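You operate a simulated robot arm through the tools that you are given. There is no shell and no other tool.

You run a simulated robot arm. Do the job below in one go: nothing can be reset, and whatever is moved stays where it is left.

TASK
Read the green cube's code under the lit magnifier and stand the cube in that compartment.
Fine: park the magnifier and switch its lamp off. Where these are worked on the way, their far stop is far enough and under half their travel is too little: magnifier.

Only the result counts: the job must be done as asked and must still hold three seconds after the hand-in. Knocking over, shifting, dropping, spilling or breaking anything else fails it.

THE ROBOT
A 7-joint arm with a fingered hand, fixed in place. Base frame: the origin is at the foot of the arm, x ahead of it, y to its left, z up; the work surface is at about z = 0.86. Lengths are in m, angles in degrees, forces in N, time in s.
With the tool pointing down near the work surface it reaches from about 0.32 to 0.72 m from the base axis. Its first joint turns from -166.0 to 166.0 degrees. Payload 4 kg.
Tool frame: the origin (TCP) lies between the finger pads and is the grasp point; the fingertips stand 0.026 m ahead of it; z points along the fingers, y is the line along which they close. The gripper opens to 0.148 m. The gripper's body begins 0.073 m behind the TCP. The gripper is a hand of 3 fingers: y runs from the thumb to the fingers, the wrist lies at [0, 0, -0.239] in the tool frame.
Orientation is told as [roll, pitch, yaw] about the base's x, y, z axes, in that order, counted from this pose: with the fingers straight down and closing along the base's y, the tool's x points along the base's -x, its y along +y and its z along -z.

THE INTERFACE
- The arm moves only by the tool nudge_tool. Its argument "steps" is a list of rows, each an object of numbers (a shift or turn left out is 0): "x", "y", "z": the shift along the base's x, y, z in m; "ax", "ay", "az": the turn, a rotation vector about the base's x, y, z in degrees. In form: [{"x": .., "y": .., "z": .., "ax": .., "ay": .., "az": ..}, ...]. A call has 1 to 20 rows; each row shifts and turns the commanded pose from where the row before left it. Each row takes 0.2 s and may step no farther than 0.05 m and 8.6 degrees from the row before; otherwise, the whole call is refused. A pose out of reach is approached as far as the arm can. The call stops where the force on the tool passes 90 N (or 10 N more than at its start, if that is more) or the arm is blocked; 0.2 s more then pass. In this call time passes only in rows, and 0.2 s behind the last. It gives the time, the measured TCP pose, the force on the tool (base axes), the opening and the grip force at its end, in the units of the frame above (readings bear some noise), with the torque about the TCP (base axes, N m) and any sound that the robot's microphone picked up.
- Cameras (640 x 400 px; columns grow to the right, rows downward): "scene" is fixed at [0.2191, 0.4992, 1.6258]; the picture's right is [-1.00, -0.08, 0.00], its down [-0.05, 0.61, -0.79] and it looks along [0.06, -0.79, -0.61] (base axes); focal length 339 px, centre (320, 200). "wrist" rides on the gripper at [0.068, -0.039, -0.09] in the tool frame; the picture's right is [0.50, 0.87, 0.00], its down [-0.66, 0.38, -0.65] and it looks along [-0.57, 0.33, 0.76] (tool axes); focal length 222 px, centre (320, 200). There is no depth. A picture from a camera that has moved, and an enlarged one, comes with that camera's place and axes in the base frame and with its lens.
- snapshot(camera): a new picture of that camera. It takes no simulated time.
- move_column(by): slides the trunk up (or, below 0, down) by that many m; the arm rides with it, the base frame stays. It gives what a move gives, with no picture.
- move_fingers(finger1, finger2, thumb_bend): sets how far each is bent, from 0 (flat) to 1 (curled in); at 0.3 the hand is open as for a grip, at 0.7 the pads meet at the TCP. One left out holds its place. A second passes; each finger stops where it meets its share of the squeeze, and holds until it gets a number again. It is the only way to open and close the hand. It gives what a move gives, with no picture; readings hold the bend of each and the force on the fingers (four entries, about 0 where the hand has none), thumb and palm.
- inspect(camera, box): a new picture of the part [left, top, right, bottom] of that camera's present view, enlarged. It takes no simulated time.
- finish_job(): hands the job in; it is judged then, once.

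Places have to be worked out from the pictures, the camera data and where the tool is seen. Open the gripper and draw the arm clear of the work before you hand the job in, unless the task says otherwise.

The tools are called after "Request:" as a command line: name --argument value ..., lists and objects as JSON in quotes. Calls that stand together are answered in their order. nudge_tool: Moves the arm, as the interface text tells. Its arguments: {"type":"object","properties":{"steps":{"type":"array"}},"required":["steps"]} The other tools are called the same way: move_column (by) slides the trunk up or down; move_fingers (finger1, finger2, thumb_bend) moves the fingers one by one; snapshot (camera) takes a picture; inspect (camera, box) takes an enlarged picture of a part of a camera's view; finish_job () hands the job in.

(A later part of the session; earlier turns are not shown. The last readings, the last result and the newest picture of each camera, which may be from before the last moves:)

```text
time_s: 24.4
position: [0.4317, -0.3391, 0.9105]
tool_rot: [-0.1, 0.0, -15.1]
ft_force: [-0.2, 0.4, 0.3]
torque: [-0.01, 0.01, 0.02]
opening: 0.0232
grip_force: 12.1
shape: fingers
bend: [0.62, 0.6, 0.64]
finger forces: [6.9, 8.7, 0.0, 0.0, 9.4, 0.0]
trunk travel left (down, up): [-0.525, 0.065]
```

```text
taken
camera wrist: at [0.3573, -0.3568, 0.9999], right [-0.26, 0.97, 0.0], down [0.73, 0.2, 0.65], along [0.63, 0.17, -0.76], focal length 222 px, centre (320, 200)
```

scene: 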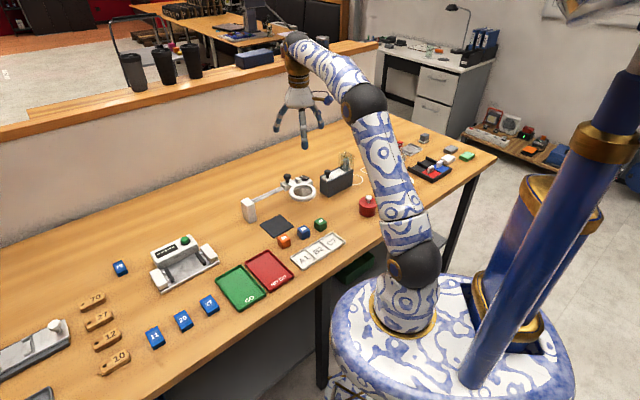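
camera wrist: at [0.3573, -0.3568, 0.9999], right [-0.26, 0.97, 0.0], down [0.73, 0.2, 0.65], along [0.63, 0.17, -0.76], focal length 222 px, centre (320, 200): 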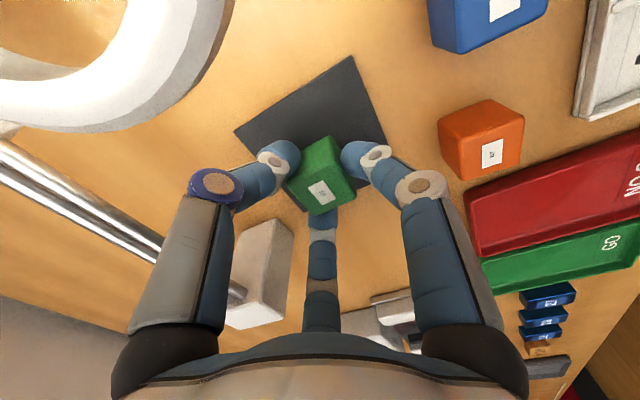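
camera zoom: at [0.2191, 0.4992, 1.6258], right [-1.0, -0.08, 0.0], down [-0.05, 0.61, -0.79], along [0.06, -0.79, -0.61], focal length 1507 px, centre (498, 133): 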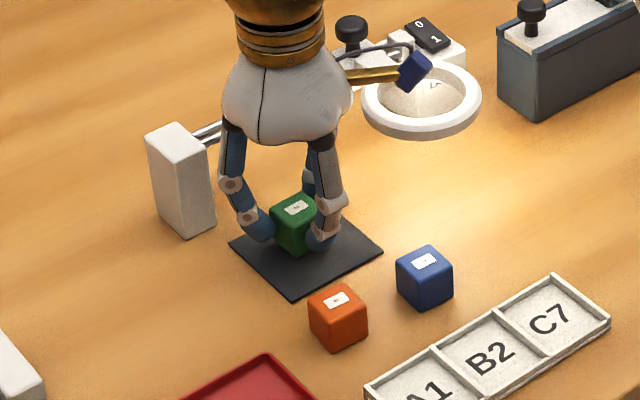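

About 7 mm to go by my estimate. I'll lower in small steps and watch the vertical force.

Request:
nudge_tool --steps '[{"z": -0.003}, {"z": -0.002}, {"z": -0.001}]'

Request:
inspect --camera "scene" --box '[260, 195, 320, 245]'

```text
time_s: 25.2
position: [0.4314, -0.3367, 0.9048]
tool_rot: [0.0, 0.0, -14.9]
ft_force: [0.2, 0.9, -0.2]
torque: [0.02, 0.01, -0.03]
opening: 0.0232
grip_force: 12.7
shape: fingers
bend: [0.62, 0.6, 0.64]
finger forces: [6.9, 8.6, 0.0, 0.0, 9.3, 0.1]
trunk travel left (down, up): [-0.525, 0.065]
```

```text
8.00 times, centred on (290, 220) of scene
camera zoom: at [0.2191, 0.4992, 1.6258], right [-1.0, -0.08, 0.0], down [-0.05, 0.61, -0.79], along [0.06, -0.79, -0.61], focal length 2712 px, centre (560, 40)
```

zoom: 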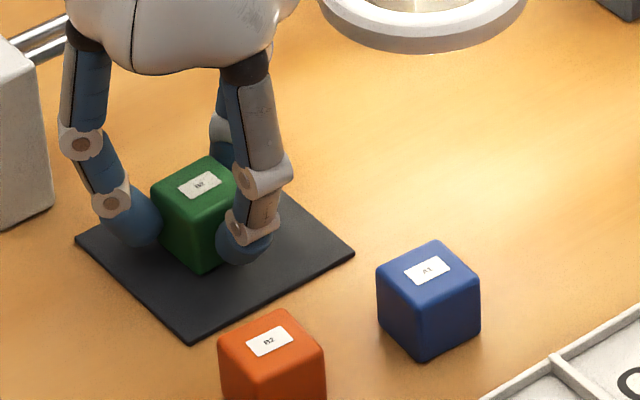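

Request:
nudge_tool --steps '[{"z": -0.001}, {"z": -0.001}]'

```text
time_s: 25.8
position: [0.4303, -0.3384, 0.904]
tool_rot: [0.0, -0.1, -15.0]
ft_force: [-0.1, 1.2, 4.0]
torque: [0.03, -0.06, 0.03]
opening: 0.0234
grip_force: 12.5
shape: fingers
bend: [0.62, 0.6, 0.64]
finger forces: [7.0, 8.7, 0.0, 0.0, 9.5, 0.1]
trunk travel left (down, up): [-0.525, 0.065]
```

Contact (4 N up): the cube stands on the mat. I'll open the digits gently.

Request:
move_fingers --finger1 0.53 --finger2 0.52 --thumb_bend 0.54

Request:
inspect --camera "scene" --box '[260, 195, 320, 245]'

Request:
inspect --camera "wrist" --box '[200, 90, 440, 270]'

```text
time_s: 26.8
position: [0.429, -0.3383, 0.9028]
tool_rot: [0.0, 0.1, -15.0]
ft_force: [0.0, 0.4, -0.5]
torque: [0.03, 0.01, -0.02]
opening: 0.0501
grip_force: 0.0
shape: fingers
bend: [0.53, 0.52, 0.54]
finger forces: [0.1, 0.0, 0.0, 0.0, 0.0, 0.0]
trunk travel left (down, up): [-0.525, 0.065]
```

```text
8.00 times, centred on (290, 220) of scene
camera zoom: at [0.2191, 0.4992, 1.6258], right [-1.0, -0.08, 0.0], down [-0.05, 0.61, -0.79], along [0.06, -0.79, -0.61], focal length 2712 px, centre (560, 40)
```

zoom: 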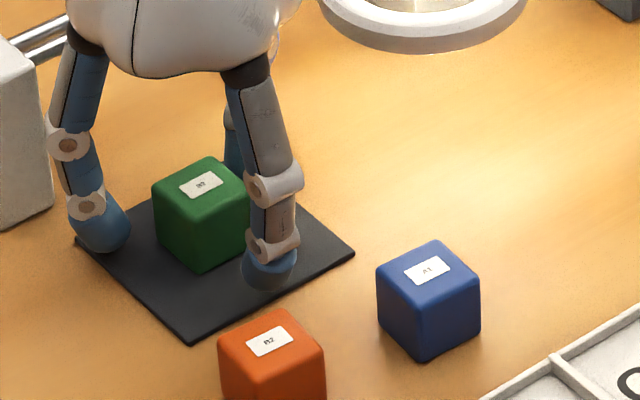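

```text
2.22 times, centred on (320, 180) of wrist
camera zoom: at [0.3567, -0.3566, 0.9923], right [-0.26, 0.97, 0.0], down [0.73, 0.2, 0.65], along [0.63, 0.17, -0.76], focal length 494 px, centre (320, 244)
```

zoom: 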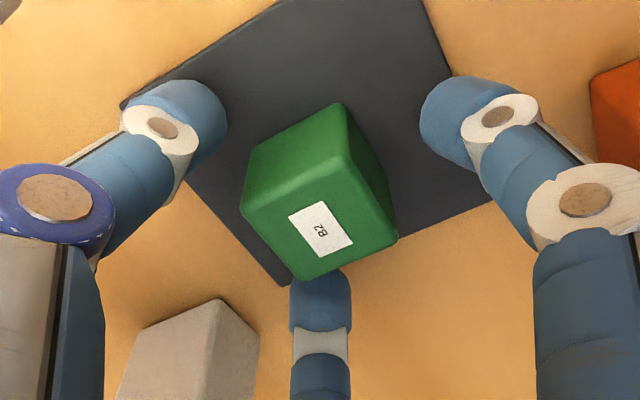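

The cube now stands free on the mat with its label up. I'll raise straight up, turn back to yaw -45°, and go over the magnifier's knob at (0.410, -0.479).

Request:
nudge_tool --steps '[{"z": 0.02}, {"z": 0.03}, {"z": 0.04}, {"z": 0.04}, {"x": -0.004, "y": -0.0282, "az": -7.5}, {"x": -0.004, "y": -0.0282, "az": -7.5}, {"x": -0.004, "y": -0.0282, "az": -7.5}, {"x": -0.004, "y": -0.0282, "az": -7.5}, {"x": -0.0043, "y": -0.0282}]'

Request:
snapshot --camera "wrist"

Request:
inspect --camera "scene" --box '[230, 130, 350, 250]'

```text
time_s: 28.8
position: [0.4105, -0.4797, 1.0327]
tool_rot: [0.0, 0.0, -45.0]
ft_force: [0.9, 0.7, 0.4]
torque: [0.05, -0.01, -0.01]
opening: 0.0502
grip_force: 0.0
shape: fingers
bend: [0.53, 0.52, 0.54]
finger forces: [0.1, 0.1, 0.0, 0.0, 0.1, 0.0]
trunk travel left (down, up): [-0.525, 0.065]
```

```text
taken
camera wrist: at [0.3363, -0.4579, 1.1219], right [0.26, 0.97, 0.0], down [0.73, -0.2, 0.65], along [0.63, -0.17, -0.76], focal length 222 px, centre (320, 200)
```

wrist: 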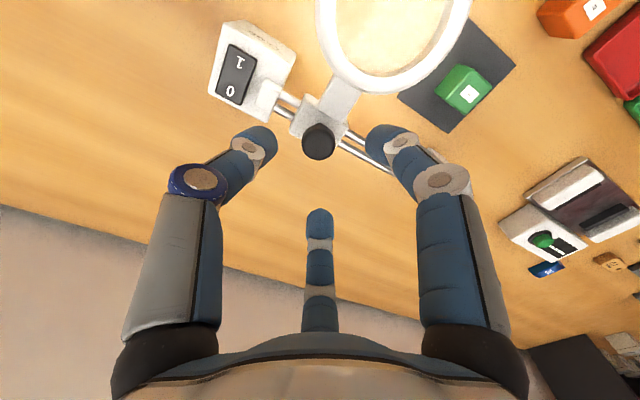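

```text
3.33 times, centred on (290, 190) of scene
camera zoom: at [0.2191, 0.4992, 1.6258], right [-1.0, -0.08, 0.0], down [-0.05, 0.61, -0.79], along [0.06, -0.79, -0.61], focal length 1130 px, centre (420, 233)
```

zoom: 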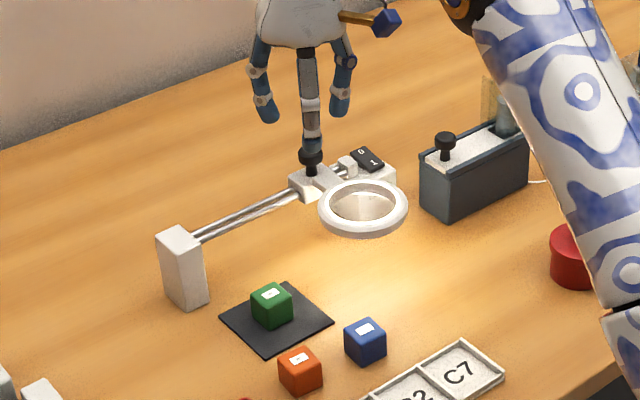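

The knob measures (0.408, -0.478), right under the hand. I'll trim slightly and descend so the digits surround the knob's head without touching the carriage.

Request:
nudge_tool --steps '[{"x": -0.0015, "y": 0.001, "z": -0.015}, {"z": -0.015}, {"z": -0.012}, {"z": -0.01}]'

Request:
snapshot --camera "wrist"

Request:
inspect --camera "scene" --box '[270, 140, 340, 210]'

```text
time_s: 29.8
position: [0.4088, -0.4776, 0.9806]
tool_rot: [0.0, 0.0, -44.9]
ft_force: [0.5, 0.8, -0.3]
torque: [0.03, 0.0, 0.04]
opening: 0.0503
grip_force: 0.1
shape: fingers
bend: [0.53, 0.52, 0.54]
finger forces: [0.0, 0.0, 0.0, 0.0, 0.0, 0.1]
trunk travel left (down, up): [-0.525, 0.065]
```

```text
taken
camera wrist: at [0.3344, -0.4564, 1.0701], right [0.26, 0.97, 0.0], down [0.73, -0.2, 0.65], along [0.63, -0.17, -0.76], focal length 222 px, centre (320, 200)
```

wrist: 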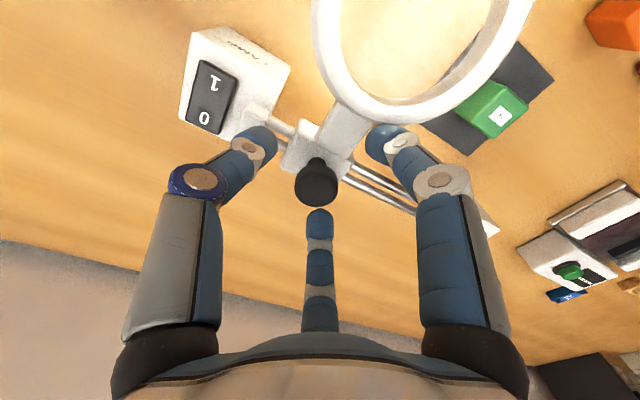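

```text
5.71 times, centred on (305, 175) of scene
camera zoom: at [0.2191, 0.4992, 1.6258], right [-1.0, -0.08, 0.0], down [-0.05, 0.61, -0.79], along [0.06, -0.79, -0.61], focal length 1937 px, centre (406, 343)
```

zoom: 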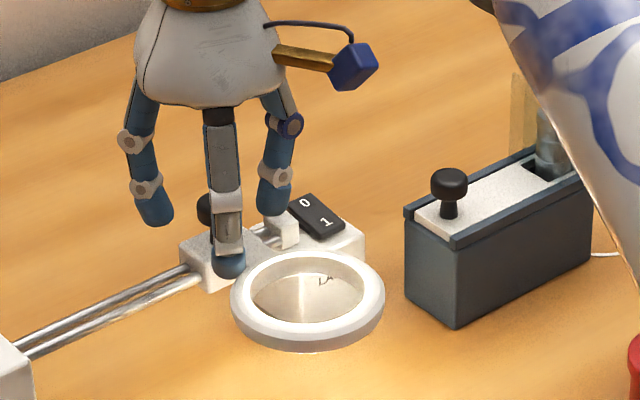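

The digits surround the knob. To stay clear of the lens arm I'll raise 3 mm, then close to a loose cage (0.60).

Request:
nudge_tool --steps '[{"z": 0.003}]'

Request:
move_fingers --finger1 0.6 --finger2 0.6 --thumb_bend 0.6

Request:
inspect --camera "wrist" --box '[200, 90, 440, 270]'

Request:
inspect --camera "scene" --box '[270, 140, 340, 210]'

```text
time_s: 30.2
position: [0.4084, -0.4781, 0.9832]
tool_rot: [0.0, 0.0, -45.0]
ft_force: [0.4, 0.4, 0.4]
torque: [0.04, -0.01, 0.01]
opening: 0.05
grip_force: 0.1
shape: fingers
bend: [0.53, 0.52, 0.54]
finger forces: [0.1, 0.1, 0.1, 0.1, 0.1, 0.0]
trunk travel left (down, up): [-0.525, 0.065]
```

```text
time_s: 31.2
position: [0.4088, -0.4786, 0.9836]
tool_rot: [0.0, 0.0, -45.0]
ft_force: [0.4, 1.1, -0.8]
torque: [0.02, 0.0, -0.04]
opening: 0.0316
grip_force: 0.3
shape: fingers
bend: [0.59, 0.6, 0.6]
finger forces: [1.0, 0.0, 0.1, 0.0, 0.1, 0.1]
trunk travel left (down, up): [-0.525, 0.065]
```

```text
2.22 times, centred on (320, 180) of wrist
camera zoom: at [0.3348, -0.4562, 1.0729], right [0.26, 0.97, 0.0], down [0.73, -0.2, 0.65], along [0.63, -0.17, -0.76], focal length 494 px, centre (320, 244)
```

zoom: 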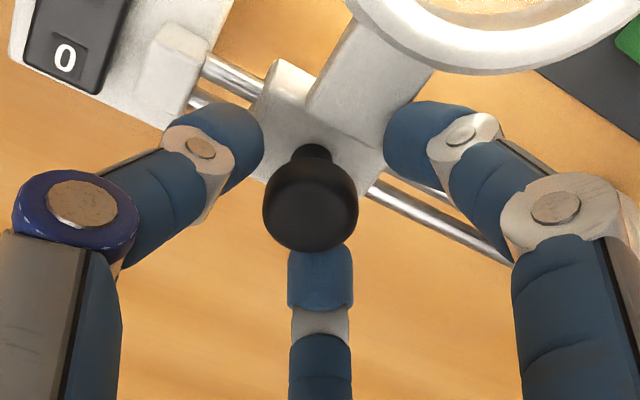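

```text
5.71 times, centred on (305, 175) of scene
camera zoom: at [0.2191, 0.4992, 1.6258], right [-1.0, -0.08, 0.0], down [-0.05, 0.61, -0.79], along [0.06, -0.79, -0.61], focal length 1937 px, centre (406, 343)
```

zoom: 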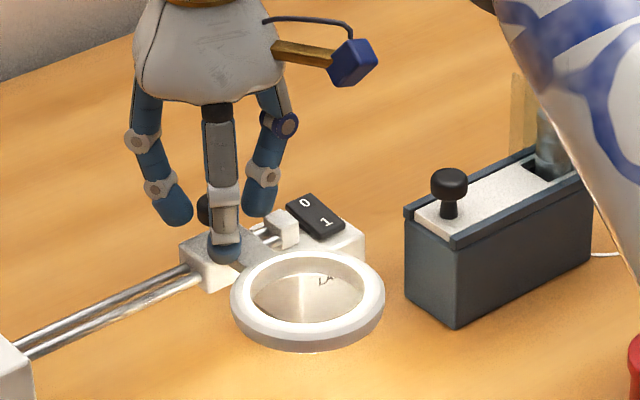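

The cage is loosely around the knob. I'll drag it along the rail towards the post (direction +x,+y at 45°), about 6 cm first.

Request:
nudge_tool --steps '[{"x": 0.0071, "y": 0.0071}, {"x": 0.0071, "y": 0.0071}, {"x": 0.0071, "y": 0.0071}, {"x": 0.0071, "y": 0.0071}]'

Request:
inspect --camera "wrist" --box '[200, 90, 440, 270]'

Request:
inspect --camera "scene" --box '[240, 140, 340, 240]'

```text
time_s: 32.2
position: [0.4364, -0.4492, 0.9849]
tool_rot: [0.0, 0.1, -44.9]
ft_force: [-0.3, -0.3, -1.2]
torque: [0.03, 0.04, 0.0]
opening: 0.0313
grip_force: 0.4
shape: fingers
bend: [0.6, 0.6, 0.59]
finger forces: [0.0, 0.1, 0.1, 0.0, 1.1, 0.1]
trunk travel left (down, up): [-0.525, 0.065]
```

```text
2.22 times, centred on (320, 180) of wrist
camera zoom: at [0.3632, -0.4279, 1.0729], right [0.26, 0.97, 0.0], down [0.73, -0.2, 0.65], along [0.63, -0.17, -0.76], focal length 494 px, centre (320, 244)
```

zoom: 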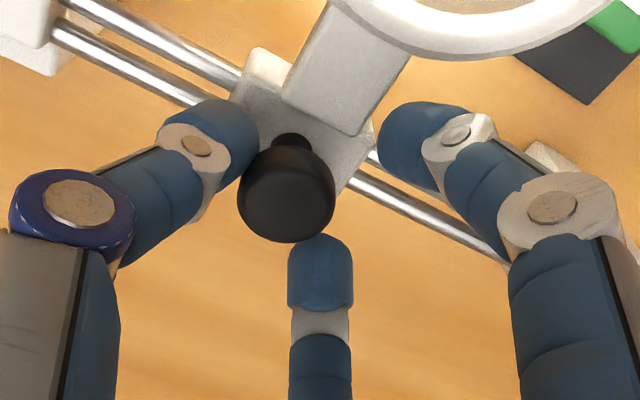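

```text
4.00 times, centred on (290, 190) of scene
camera zoom: at [0.2191, 0.4992, 1.6258], right [-1.0, -0.08, 0.0], down [-0.05, 0.61, -0.79], along [0.06, -0.79, -0.61], focal length 1356 px, centre (440, 240)
```

zoom: 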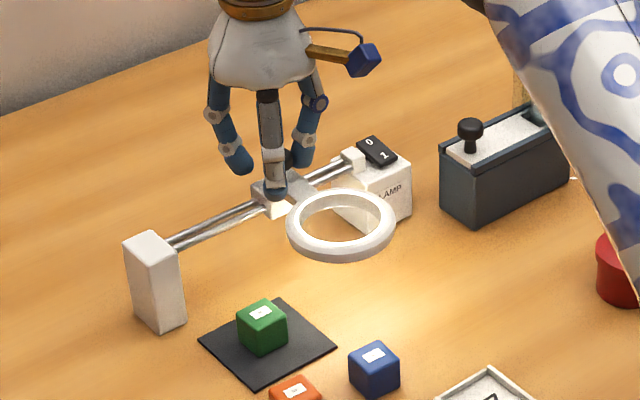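

The carriage slides easily with the thumb pushing the knob. I'll keep going another 6 cm.

Request:
nudge_tool --steps '[{"x": 0.0071, "y": 0.0071}, {"x": 0.0071, "y": 0.0071}, {"x": 0.0071, "y": 0.0071}, {"x": 0.0071, "y": 0.0071}, {"x": 0.0071, "y": 0.0071}, {"x": 0.0071, "y": 0.0071}]'

Request:
snapshot --camera "wrist"

Request:
inspect --camera "scene" --box '[220, 140, 320, 240]'

```text
time_s: 33.6
position: [0.4798, -0.4063, 0.9847]
tool_rot: [0.0, 0.1, -44.9]
ft_force: [-0.3, -0.7, -0.8]
torque: [-0.02, 0.04, -0.02]
opening: 0.0316
grip_force: 0.8
shape: fingers
bend: [0.6, 0.6, 0.59]
finger forces: [0.0, 0.0, 0.0, 0.1, 1.0, 0.0]
trunk travel left (down, up): [-0.525, 0.065]
```

```text
taken
camera wrist: at [0.4059, -0.3847, 1.0734], right [0.26, 0.97, 0.0], down [0.73, -0.2, 0.65], along [0.63, -0.17, -0.76], focal length 222 px, centre (320, 200)
```

wrist: 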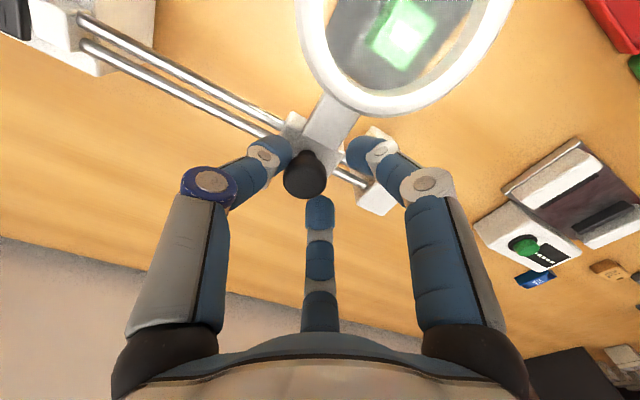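

```text
4.00 times, centred on (270, 190) of scene
camera zoom: at [0.2191, 0.4992, 1.6258], right [-1.0, -0.08, 0.0], down [-0.05, 0.61, -0.79], along [0.06, -0.79, -0.61], focal length 1356 px, centre (520, 240)
```

zoom: 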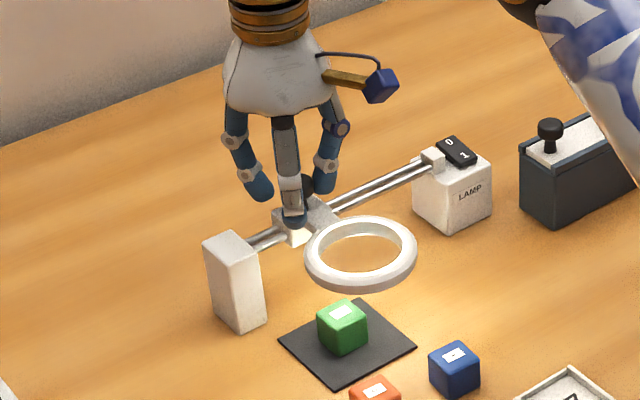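

The ring is now almost over the cube. I'll push on towards the stop with smaller steps.

Request:
nudge_tool --steps '[{"x": 0.0045, "y": 0.0045}, {"x": 0.0045, "y": 0.0045}, {"x": 0.0035, "y": 0.0035}, {"x": 0.0025, "y": 0.0025}]'

Request:
snapshot --camera "wrist"

Request:
inspect --camera "scene" --box '[220, 140, 320, 240]'

```text
time_s: 34.6
position: [0.494, -0.3914, 0.9847]
tool_rot: [0.0, 0.0, -45.0]
ft_force: [-0.8, -1.1, 0.5]
torque: [0.0, 0.01, 0.01]
opening: 0.0312
grip_force: 0.5
shape: fingers
bend: [0.6, 0.6, 0.6]
finger forces: [0.0, 0.0, 0.0, 0.0, 1.4, 0.1]
trunk travel left (down, up): [-0.525, 0.065]
```

```text
taken
camera wrist: at [0.4211, -0.3697, 1.0734], right [0.26, 0.97, 0.0], down [0.73, -0.2, 0.65], along [0.63, -0.17, -0.76], focal length 222 px, centre (320, 200)
```

wrist: 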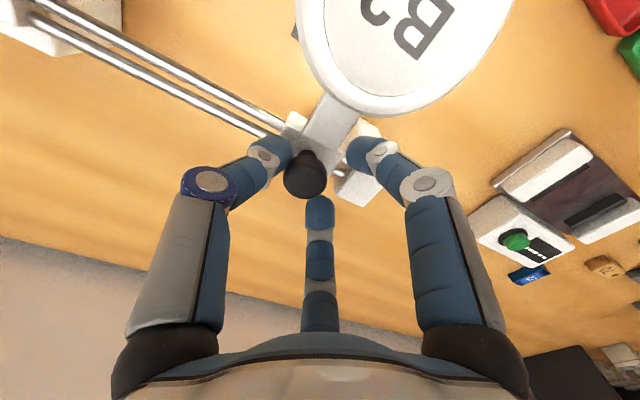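

```text
4.00 times, centred on (270, 190) of scene
camera zoom: at [0.2191, 0.4992, 1.6258], right [-1.0, -0.08, 0.0], down [-0.05, 0.61, -0.79], along [0.06, -0.79, -0.61], focal length 1356 px, centre (520, 240)
```

zoom: 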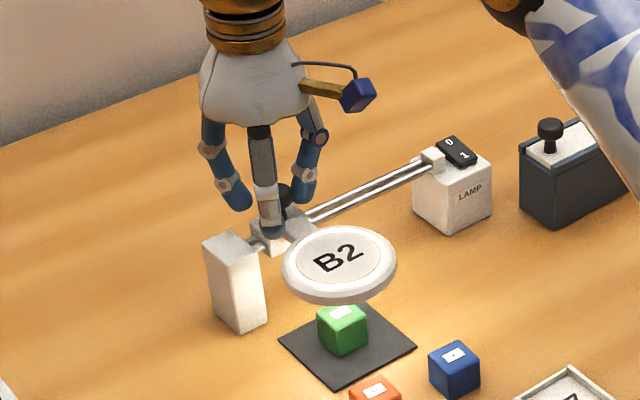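

The lit lens now shows the code clearly: "B2". I'll zoom in to confirm and nudge slightly more to settle it there.

Request:
nudge_tool --steps '[{"x": 0.0014, "y": 0.0014}, {"x": 0.0014, "y": 0.0014}]'

Request:
inspect --camera "scene" --box '[280, 185, 330, 235]'

Request:
snapshot --camera "wrist"

```text
time_s: 35.2
position: [0.4969, -0.3879, 0.9846]
tool_rot: [0.0, -0.1, -44.9]
ft_force: [-2.3, -2.6, 1.4]
torque: [-0.05, 0.07, -0.04]
opening: 0.0331
grip_force: 1.6
shape: fingers
bend: [0.6, 0.6, 0.59]
finger forces: [0.0, 0.1, 0.1, 0.0, 2.8, 0.0]
trunk travel left (down, up): [-0.525, 0.065]
```

```text
8.00 times, centred on (305, 210) of scene
camera zoom: at [0.2191, 0.4992, 1.6258], right [-1.0, -0.08, 0.0], down [-0.05, 0.61, -0.79], along [0.06, -0.79, -0.61], focal length 2712 px, centre (440, 120)
```

zoom: 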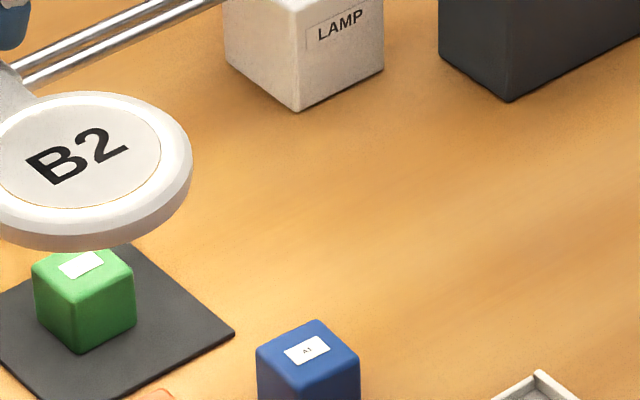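

```text
taken
camera wrist: at [0.4231, -0.3675, 1.0732], right [0.26, 0.97, 0.0], down [0.73, -0.2, 0.65], along [0.63, -0.17, -0.76], focal length 222 px, centre (320, 200)
```

wrist: 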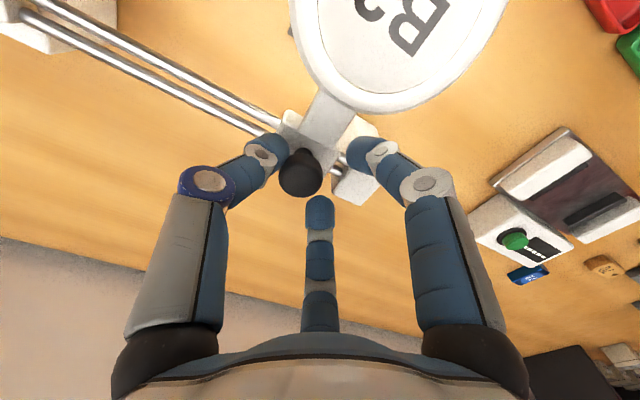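

The far stop is reached (force rising), and the code is B2. Now I park the magnifier by dragging the cage back along the rail.

Request:
nudge_tool --steps '[{"x": -0.0071, "y": -0.0071}, {"x": -0.0071, "y": -0.0071}, {"x": -0.0071, "y": -0.0071}, {"x": -0.0071, "y": -0.0071}, {"x": -0.0071, "y": -0.0071}, {"x": -0.0071, "y": -0.0071}, {"x": -0.0071, "y": -0.0071}, {"x": -0.0071, "y": -0.0071}, {"x": -0.0071, "y": -0.0071}, {"x": -0.0071, "y": -0.0071}, {"x": -0.0071, "y": -0.0071}]'

Request:
snapshot --camera "wrist"

Request:
inspect --camera "scene" --box '[240, 140, 340, 240]'

```text
time_s: 37.6
position: [0.4197, -0.4675, 0.9855]
tool_rot: [0.1, 0.0, -44.9]
ft_force: [0.3, 0.1, 0.2]
torque: [0.03, 0.0, -0.05]
opening: 0.0318
grip_force: 0.1
shape: fingers
bend: [0.59, 0.6, 0.6]
finger forces: [0.7, 0.0, 0.1, 0.0, 0.1, 0.0]
trunk travel left (down, up): [-0.525, 0.065]
```

```text
taken
camera wrist: at [0.3458, -0.4456, 1.0733], right [0.26, 0.97, 0.0], down [0.73, -0.19, 0.65], along [0.63, -0.17, -0.76], focal length 222 px, centre (320, 200)
```

wrist: 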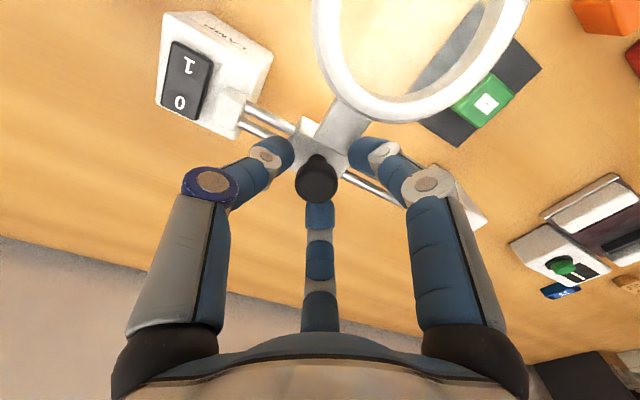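

```text
4.00 times, centred on (290, 190) of scene
camera zoom: at [0.2191, 0.4992, 1.6258], right [-1.0, -0.08, 0.0], down [-0.05, 0.61, -0.79], along [0.06, -0.79, -0.61], focal length 1356 px, centre (440, 240)
```

zoom: 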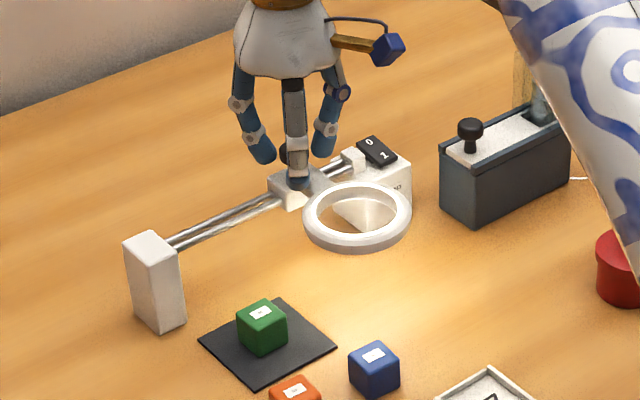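

Nearly back. I'll continue in smaller steps until it meets its park stop.

Request:
nudge_tool --steps '[{"x": -0.0042, "y": -0.0042}, {"x": -0.0042, "y": -0.0042}, {"x": -0.0028, "y": -0.0028}]'

Request:
inspect --camera "wrist" --box '[140, 0, 400, 220]'

Request:
inspect --camera "scene" --box '[280, 155, 340, 205]'

```text
time_s: 38.4
position: [0.4083, -0.479, 0.9845]
tool_rot: [0.0, 0.1, -45.0]
ft_force: [-0.5, 0.1, -0.7]
torque: [-0.01, -0.03, 0.02]
opening: 0.0301
grip_force: 0.0
shape: fingers
bend: [0.6, 0.6, 0.6]
finger forces: [0.0, 0.0, 0.0, 0.0, 0.1, 0.0]
trunk travel left (down, up): [-0.525, 0.065]
```

```text
1.82 times, centred on (270, 110) of wrist
camera zoom: at [0.3343, -0.4566, 1.0734], right [0.26, 0.97, 0.0], down [0.73, -0.2, 0.65], along [0.63, -0.17, -0.76], focal length 404 px, centre (411, 364)
```

zoom: 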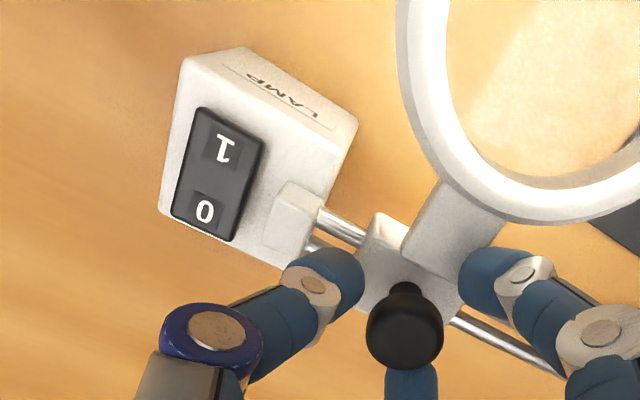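

```text
8.00 times, centred on (310, 180) of scene
camera zoom: at [0.2191, 0.4992, 1.6258], right [-1.0, -0.08, 0.0], down [-0.05, 0.61, -0.79], along [0.06, -0.79, -0.61], focal length 2712 px, centre (400, 360)
```

zoom: 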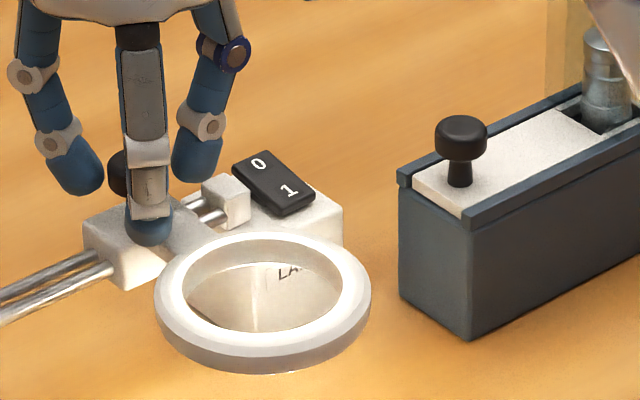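

It's within about 2 mm of the original park position. I'll press it a little further until the stop pushes back.

Request:
nudge_tool --steps '[{"x": -0.0014, "y": -0.0014}, {"x": -0.0014, "y": -0.0014}]'

Request:
inspect --camera "scene" --box '[280, 165, 330, 205]'

```text
time_s: 39.0
position: [0.4058, -0.4806, 0.9836]
tool_rot: [-0.1, 0.0, -44.8]
ft_force: [0.5, -0.3, -0.3]
torque: [0.0, 0.02, -0.04]
opening: 0.0303
grip_force: 0.1
shape: fingers
bend: [0.6, 0.6, 0.6]
finger forces: [0.1, 0.0, 0.1, 0.0, 0.1, 0.0]
trunk travel left (down, up): [-0.525, 0.065]
```

```text
10.00 times, centred on (305, 185) of scene
camera zoom: at [0.2191, 0.4992, 1.6258], right [-1.0, -0.08, 0.0], down [-0.05, 0.61, -0.79], along [0.06, -0.79, -0.61], focal length 3390 px, centre (470, 350)
```

zoom: 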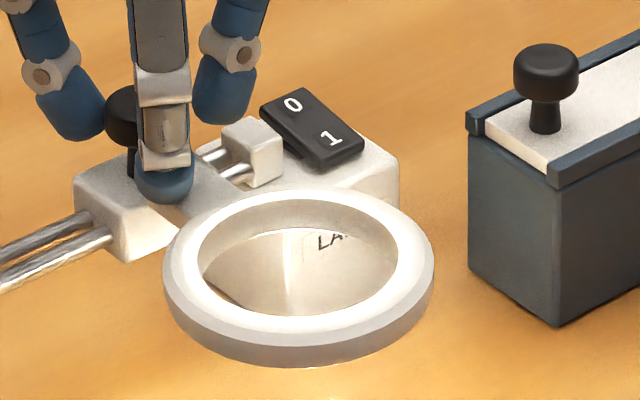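

The ring and carriage match their starting pixels exactly. One more gentle push will verify it's against the stop.

Request:
nudge_tool --steps '[{"x": -0.0014, "y": -0.0014}, {"x": -0.0014, "y": -0.0014}, {"x": -0.0014, "y": -0.0014}]'

Request:
inspect --camera "scene" --box '[280, 165, 330, 205]'

```text
time_s: 39.8
position: [0.4016, -0.4857, 0.9847]
tool_rot: [0.0, 0.0, -45.0]
ft_force: [0.1, -0.5, 0.1]
torque: [0.01, -0.05, 0.01]
opening: 0.0304
grip_force: 0.1
shape: fingers
bend: [0.6, 0.6, 0.6]
finger forces: [0.0, 0.5, 0.0, 0.0, 0.0, 0.0]
trunk travel left (down, up): [-0.525, 0.065]
```

```text
10.00 times, centred on (305, 185) of scene
camera zoom: at [0.2191, 0.4992, 1.6258], right [-1.0, -0.08, 0.0], down [-0.05, 0.61, -0.79], along [0.06, -0.79, -0.61], focal length 3390 px, centre (470, 350)
```

zoom: 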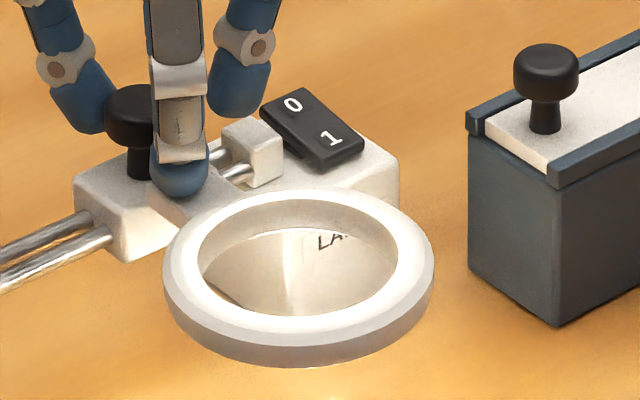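

Finger2 just touches the knob now; a final small push will confirm the stop.

Request:
nudge_tool --steps '[{"x": -0.0014, "y": -0.0014}, {"x": -0.0014, "y": -0.0014}]'

Request:
inspect --camera "scene" --box '[280, 165, 330, 205]'

```text
time_s: 40.4
position: [0.3972, -0.4888, 0.9847]
tool_rot: [0.0, 0.0, -44.9]
ft_force: [0.1, 0.2, 0.0]
torque: [0.02, -0.02, -0.03]
opening: 0.03
grip_force: 0.5
shape: fingers
bend: [0.6, 0.6, 0.6]
finger forces: [0.1, 0.4, 0.0, 0.1, 0.0, 0.1]
trunk travel left (down, up): [-0.525, 0.065]
```

```text
10.00 times, centred on (305, 185) of scene
camera zoom: at [0.2191, 0.4992, 1.6258], right [-1.0, -0.08, 0.0], down [-0.05, 0.61, -0.79], along [0.06, -0.79, -0.61], focal length 3390 px, centre (470, 350)
```

zoom: 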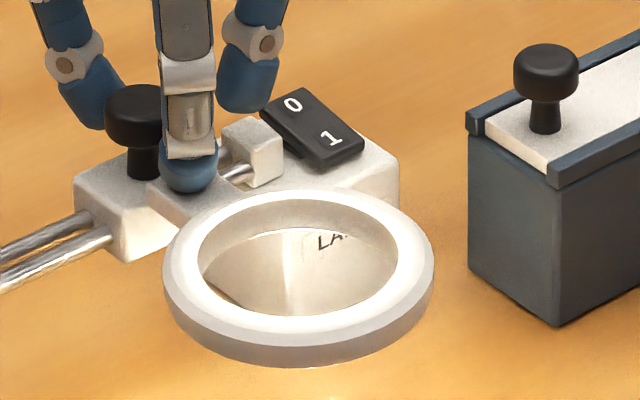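

The magnifier hasn't moved under the push, so it's parked exactly where it started. I'll re-centre the cage, open the digits a bit and lift off.

Request:
nudge_tool --steps '[{"x": 0.0045, "y": 0.0045}, {"x": 0.0035, "y": 0.0035}]'

Request:
move_fingers --finger1 0.54 --finger2 0.54 --thumb_bend 0.54

Request:
nudge_tool --steps '[{"z": 0.015}, {"z": 0.025}, {"z": 0.03}]'

Request:
inspect --camera "scene" --box '[280, 165, 330, 205]'

Request:
snapshot --camera "wrist"

```text
time_s: 41.0
position: [0.4076, -0.4806, 0.9844]
tool_rot: [0.0, 0.0, -45.0]
ft_force: [0.0, -0.3, -0.4]
torque: [-0.02, 0.02, -0.02]
opening: 0.0302
grip_force: 0.1
shape: fingers
bend: [0.6, 0.6, 0.6]
finger forces: [0.0, 0.0, 0.1, 0.0, 0.0, 0.0]
trunk travel left (down, up): [-0.525, 0.065]
```

```text
time_s: 42.0
position: [0.4049, -0.4798, 0.9836]
tool_rot: [0.0, 0.1, -45.0]
ft_force: [0.2, 0.1, 5.2]
torque: [0.14, 0.04, 0.01]
opening: 0.0461
grip_force: 2.8
shape: fingers
bend: [0.56, 0.54, 0.54]
finger forces: [5.6, 0.0, 0.1, 0.0, 0.1, 0.0]
trunk travel left (down, up): [-0.525, 0.065]
```

```text
time_s: 42.8
position: [0.4047, -0.4803, 1.055]
tool_rot: [0.0, 0.0, -44.9]
ft_force: [-0.6, 0.0, 0.0]
torque: [0.0, 0.0, -0.01]
opening: 0.0486
grip_force: 0.1
shape: fingers
bend: [0.54, 0.54, 0.54]
finger forces: [0.0, 0.0, 0.0, 0.1, 0.0, 0.0]
trunk travel left (down, up): [-0.525, 0.065]
```

```text
10.00 times, centred on (305, 185) of scene
camera zoom: at [0.2191, 0.4992, 1.6258], right [-1.0, -0.08, 0.0], down [-0.05, 0.61, -0.79], along [0.06, -0.79, -0.61], focal length 3390 px, centre (470, 350)
```

zoom: 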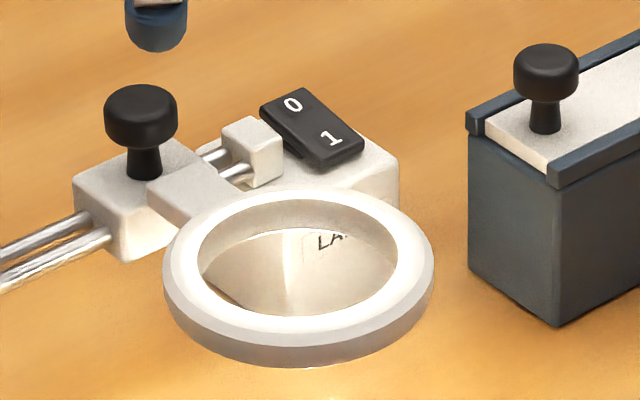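

```text
taken
camera wrist: at [0.3316, -0.4583, 1.1437], right [0.26, 0.97, 0.0], down [0.73, -0.2, 0.65], along [0.63, -0.17, -0.76], focal length 222 px, centre (320, 200)
```

wrist: 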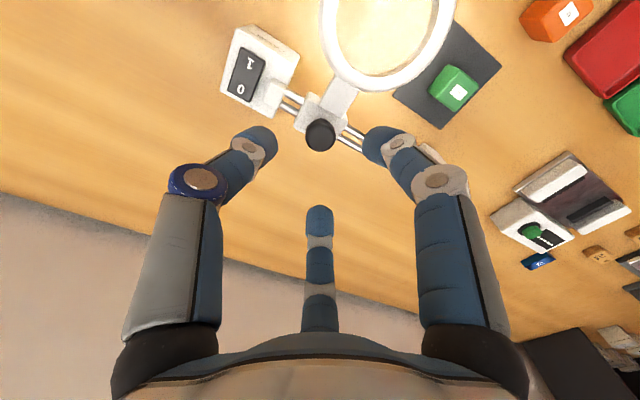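

Parked and unchanged. I'll close the fingers into a poker again and move over the raised "0" end of the rocker (≈0.368, -0.539).

Request:
move_fingers --finger1 0.7 --finger2 0.7 --thumb_bend 0.7

Request:
nudge_tool --steps '[{"x": -0.009, "y": -0.0146, "z": -0.008}, {"x": -0.009, "y": -0.0146, "z": -0.008}, {"x": -0.009, "y": -0.0146, "z": -0.008}, {"x": -0.009, "y": -0.0146, "z": -0.008}]'

Request:
snapshot --camera "wrist"

Request:
inspect --camera "scene" --box '[270, 140, 340, 210]'

```text
time_s: 43.8
position: [0.4055, -0.4793, 1.0549]
tool_rot: [-0.1, 0.0, -45.0]
ft_force: [-0.2, 0.0, 0.5]
torque: [-0.01, 0.03, 0.02]
opening: 0.0003
grip_force: 0.0
shape: fingers
bend: [0.69, 0.69, 0.7]
finger forces: [0.0, 0.0, 0.1, 0.0, 0.1, 0.0]
trunk travel left (down, up): [-0.525, 0.065]
```

```text
time_s: 44.8
position: [0.3693, -0.5383, 1.0226]
tool_rot: [0.0, 0.0, -44.9]
ft_force: [-0.5, -0.2, 0.3]
torque: [-0.01, -0.02, -0.04]
opening: 0.0003
grip_force: 0.0
shape: fingers
bend: [0.69, 0.69, 0.7]
finger forces: [0.1, 0.0, 0.0, 0.0, 0.1, 0.0]
trunk travel left (down, up): [-0.525, 0.065]
```

```text
taken
camera wrist: at [0.2964, -0.5172, 1.1115], right [0.26, 0.97, 0.0], down [0.73, -0.2, 0.65], along [0.63, -0.17, -0.76], focal length 222 px, centre (320, 200)
```

wrist: 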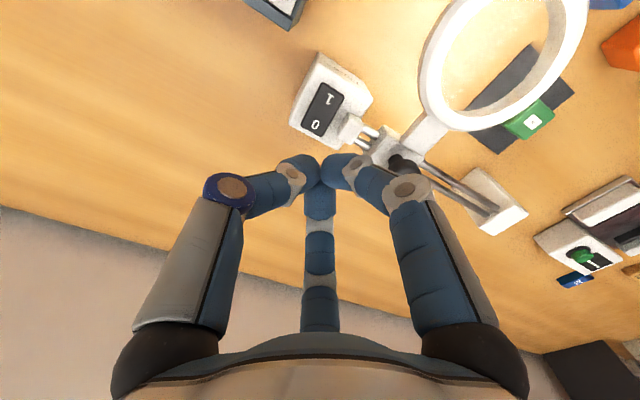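

```text
5.71 times, centred on (305, 175) of scene
camera zoom: at [0.2191, 0.4992, 1.6258], right [-1.0, -0.08, 0.0], down [-0.05, 0.61, -0.79], along [0.06, -0.79, -0.61], focal length 1937 px, centre (406, 343)
```

zoom: 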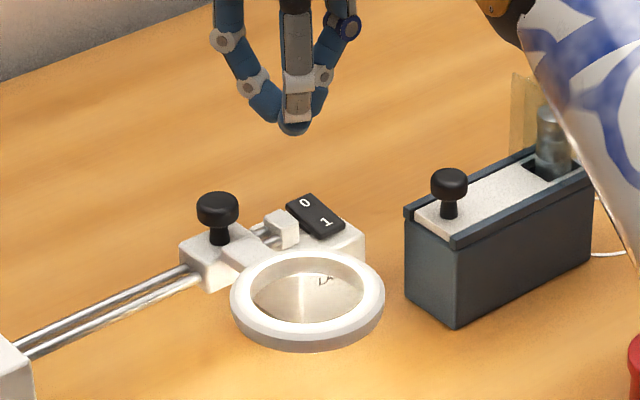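

The tip is above the "0" end. I'll descend to just above it.

Request:
nudge_tool --steps '[{"z": -0.02}, {"z": -0.02}, {"z": -0.012}]'

Request:
inspect --camera "scene" --box '[280, 150, 330, 200]'

```text
time_s: 45.6
position: [0.3703, -0.537, 0.9705]
tool_rot: [-0.1, -0.1, -45.0]
ft_force: [-0.4, 0.2, 0.7]
torque: [-0.01, 0.02, -0.01]
opening: 0.0
grip_force: 0.1
shape: fingers
bend: [0.69, 0.69, 0.7]
finger forces: [0.1, 0.1, 0.0, 0.1, 0.0, 0.1]
trunk travel left (down, up): [-0.525, 0.065]
```

```text
8.00 times, centred on (305, 175) of scene
camera zoom: at [0.2191, 0.4992, 1.6258], right [-1.0, -0.08, 0.0], down [-0.05, 0.61, -0.79], along [0.06, -0.79, -0.61], focal length 2712 px, centre (440, 400)
```

zoom: 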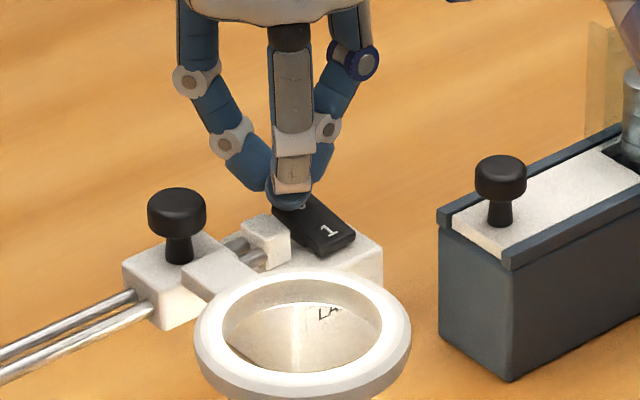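

To stay clear of the small rail end block beside the rocker, I'll shift 4 mm away from it, then press down in small steps.

Request:
nudge_tool --steps '[{"x": -0.003, "y": -0.003}, {"z": -0.004}, {"z": -0.003}, {"z": -0.002}]'

Request:
inspect --camera "scene" --box '[280, 150, 330, 200]'

```text
time_s: 46.6
position: [0.3672, -0.5402, 0.9612]
tool_rot: [0.0, 0.0, -45.0]
ft_force: [0.3, 0.6, 0.4]
torque: [-0.02, -0.02, -0.01]
opening: 0.0001
grip_force: 0.1
shape: fingers
bend: [0.69, 0.69, 0.7]
finger forces: [0.0, 0.7, 0.1, 0.0, 0.0, 0.1]
trunk travel left (down, up): [-0.525, 0.065]
```

```text
8.00 times, centred on (305, 175) of scene
camera zoom: at [0.2191, 0.4992, 1.6258], right [-1.0, -0.08, 0.0], down [-0.05, 0.61, -0.79], along [0.06, -0.79, -0.61], focal length 2712 px, centre (440, 400)
```

zoom: 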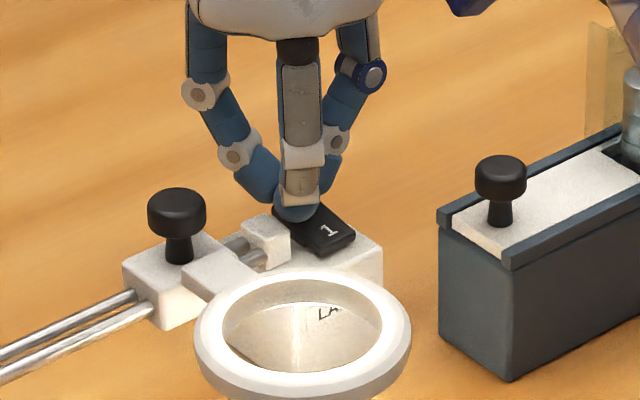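

First contact (0.7 N on finger2). I'll press on in 2 mm steps until it clicks.

Request:
nudge_tool --steps '[{"z": -0.002}, {"z": -0.002}]'

Request:
inspect --camera "scene" --box '[280, 150, 330, 200]'

```text
time_s: 47.2
position: [0.3664, -0.5411, 0.9571]
tool_rot: [0.0, 0.0, -45.1]
ft_force: [0.2, 0.3, 1.0]
torque: [0.02, 0.02, -0.02]
opening: 0.0003
grip_force: 1.2
shape: fingers
bend: [0.7, 0.69, 0.7]
finger forces: [2.5, 0.1, 0.1, 0.1, 0.0, 0.0]
trunk travel left (down, up): [-0.525, 0.065]
heard: click
```

```text
8.00 times, centred on (305, 175) of scene
camera zoom: at [0.2191, 0.4992, 1.6258], right [-1.0, -0.08, 0.0], down [-0.05, 0.61, -0.79], along [0.06, -0.79, -0.61], focal length 2712 px, centre (440, 400)
```

zoom: 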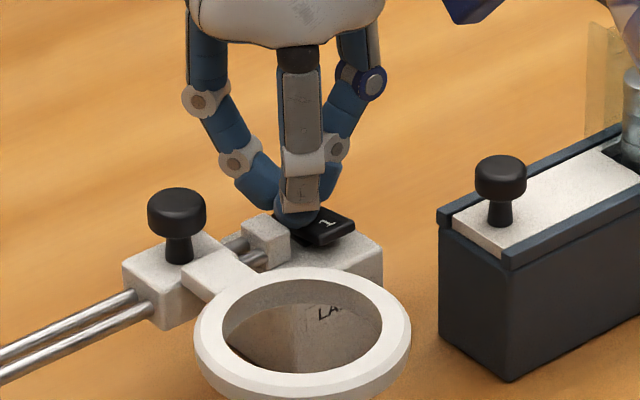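

Click and the lamp is off. I'll raise up, go above the cube on the mat and turn back to yaw -15°, opening the hand once there.

Request:
nudge_tool --steps '[{"z": 0.02}, {"z": 0.03}, {"z": 0.03}, {"z": 0.02}, {"x": 0.008, "y": 0.0254}, {"x": 0.008, "y": 0.0254}, {"x": 0.008, "y": 0.0254}, {"x": 0.008, "y": 0.0254, "az": 7.5}, {"x": 0.008, "y": 0.0254, "az": 7.5}, {"x": 0.008, "y": 0.0254, "az": 7.5}, {"x": 0.008, "y": 0.0254, "az": 7.5}, {"x": 0.008, "y": 0.0254}]'

Request:
move_fingers --finger1 0.53 --finger2 0.52 --thumb_bend 0.54

Request:
snapshot --camera "wrist"

Request:
inspect --camera "scene" --box '[230, 130, 350, 250]'

```text
time_s: 49.8
position: [0.4319, -0.3379, 1.0576]
tool_rot: [-0.1, -0.1, -15.0]
ft_force: [0.5, -0.7, -0.1]
torque: [0.01, 0.0, -0.02]
opening: 0.0
grip_force: 0.1
shape: fingers
bend: [0.7, 0.69, 0.7]
finger forces: [0.1, 0.1, 0.1, 0.1, 0.0, 0.1]
trunk travel left (down, up): [-0.525, 0.065]
```

```text
time_s: 50.8
position: [0.4319, -0.3389, 1.0575]
tool_rot: [0.0, 0.0, -15.0]
ft_force: [-0.4, -0.6, 0.1]
torque: [0.02, 0.01, -0.03]
opening: 0.0498
grip_force: 0.0
shape: fingers
bend: [0.53, 0.52, 0.54]
finger forces: [0.0, 0.0, 0.0, 0.1, 0.0, 0.1]
trunk travel left (down, up): [-0.525, 0.065]
```

```text
taken
camera wrist: at [0.3578, -0.357, 1.1464], right [-0.26, 0.97, 0.0], down [0.73, 0.2, 0.65], along [0.63, 0.17, -0.76], focal length 222 px, centre (320, 200)
```

wrist: 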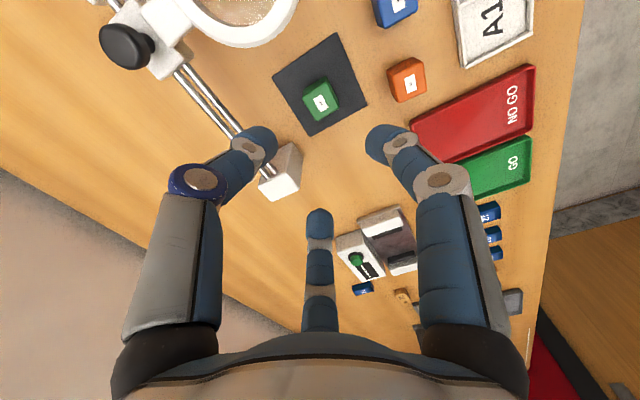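

```text
3.33 times, centred on (290, 190) of scene
camera zoom: at [0.2191, 0.4992, 1.6258], right [-1.0, -0.08, 0.0], down [-0.05, 0.61, -0.79], along [0.06, -0.79, -0.61], focal length 1130 px, centre (420, 233)
```

zoom: 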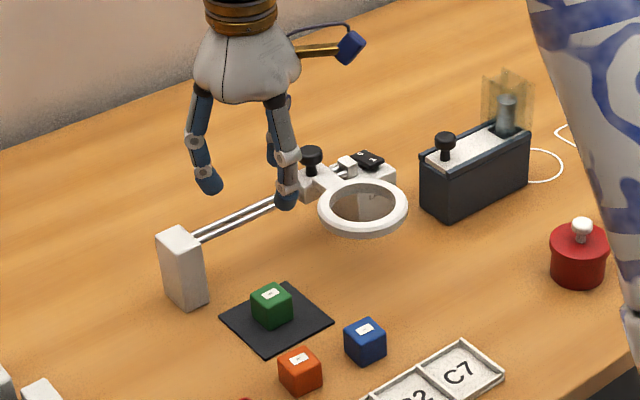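

The lamp is dark and everything else is in place. I'll zoom in to fix the cube's exact position and orientation.

Request:
inspect --camera "wrist" --box '[270, 40, 370, 140]'

Request:
inspect --camera "scene" --box '[255, 205, 295, 235]'

```text
4.00 times, centred on (320, 90) of wrist
camera zoom: at [0.3578, -0.357, 1.1464], right [-0.26, 0.97, 0.0], down [0.73, 0.2, 0.65], along [0.63, 0.17, -0.76], focal length 888 px, centre (320, 640)
```

zoom: 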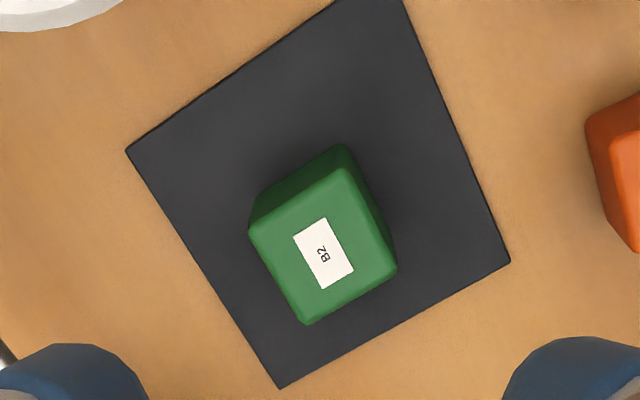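

```text
13.33 times, centred on (275, 220) of scene
camera zoom: at [0.2191, 0.4992, 1.6258], right [-1.0, -0.08, 0.0], down [-0.05, 0.61, -0.79], along [0.06, -0.79, -0.61], focal length 4521 px, centre (920, -67)
```

zoom: 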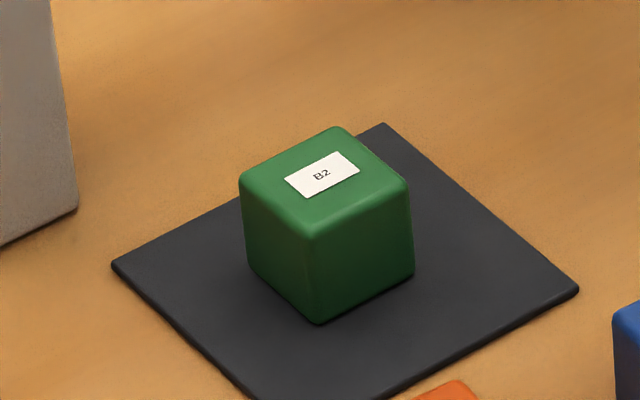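

The cube is at (0.4337, -0.3375), still aligned at ~45°. I'll trim the position and descend around it.

Request:
nudge_tool --steps '[{"x": 0.0015, "y": 0.0005, "z": -0.025}, {"z": -0.03}, {"z": -0.03}, {"z": -0.03}, {"z": -0.025}]'

Request:
inspect --camera "wrist" --box '[200, 90, 440, 270]'

Request:
inspect --camera "scene" --box '[240, 190, 310, 240]'

```text
time_s: 52.0
position: [0.4329, -0.3374, 0.9175]
tool_rot: [0.0, 0.0, -14.9]
ft_force: [-0.3, 0.0, -0.2]
torque: [-0.01, 0.0, 0.03]
opening: 0.0503
grip_force: 0.1
shape: fingers
bend: [0.53, 0.52, 0.54]
finger forces: [0.0, 0.0, 0.0, 0.0, 0.1, 0.1]
trunk travel left (down, up): [-0.525, 0.065]
```

```text
2.22 times, centred on (320, 180) of wrist
camera zoom: at [0.3596, -0.3559, 1.0062], right [-0.26, 0.97, 0.0], down [0.73, 0.2, 0.65], along [0.63, 0.17, -0.76], focal length 494 px, centre (320, 244)
```

zoom: 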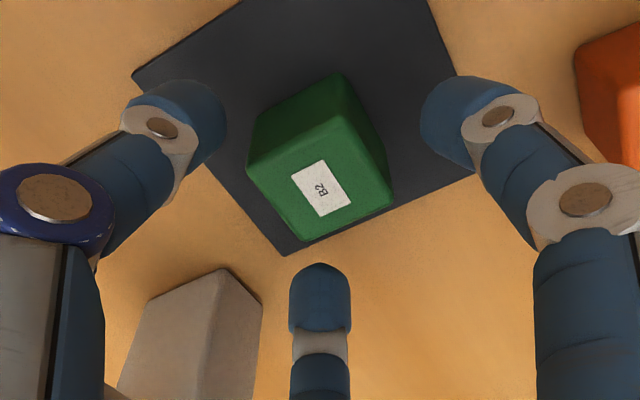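

```text
8.00 times, centred on (275, 215) of scene
camera zoom: at [0.2191, 0.4992, 1.6258], right [-1.0, -0.08, 0.0], down [-0.05, 0.61, -0.79], along [0.06, -0.79, -0.61], focal length 2712 px, centre (680, 80)
```

zoom: 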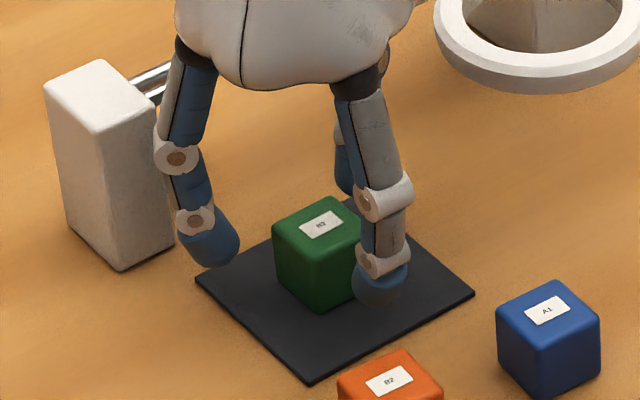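

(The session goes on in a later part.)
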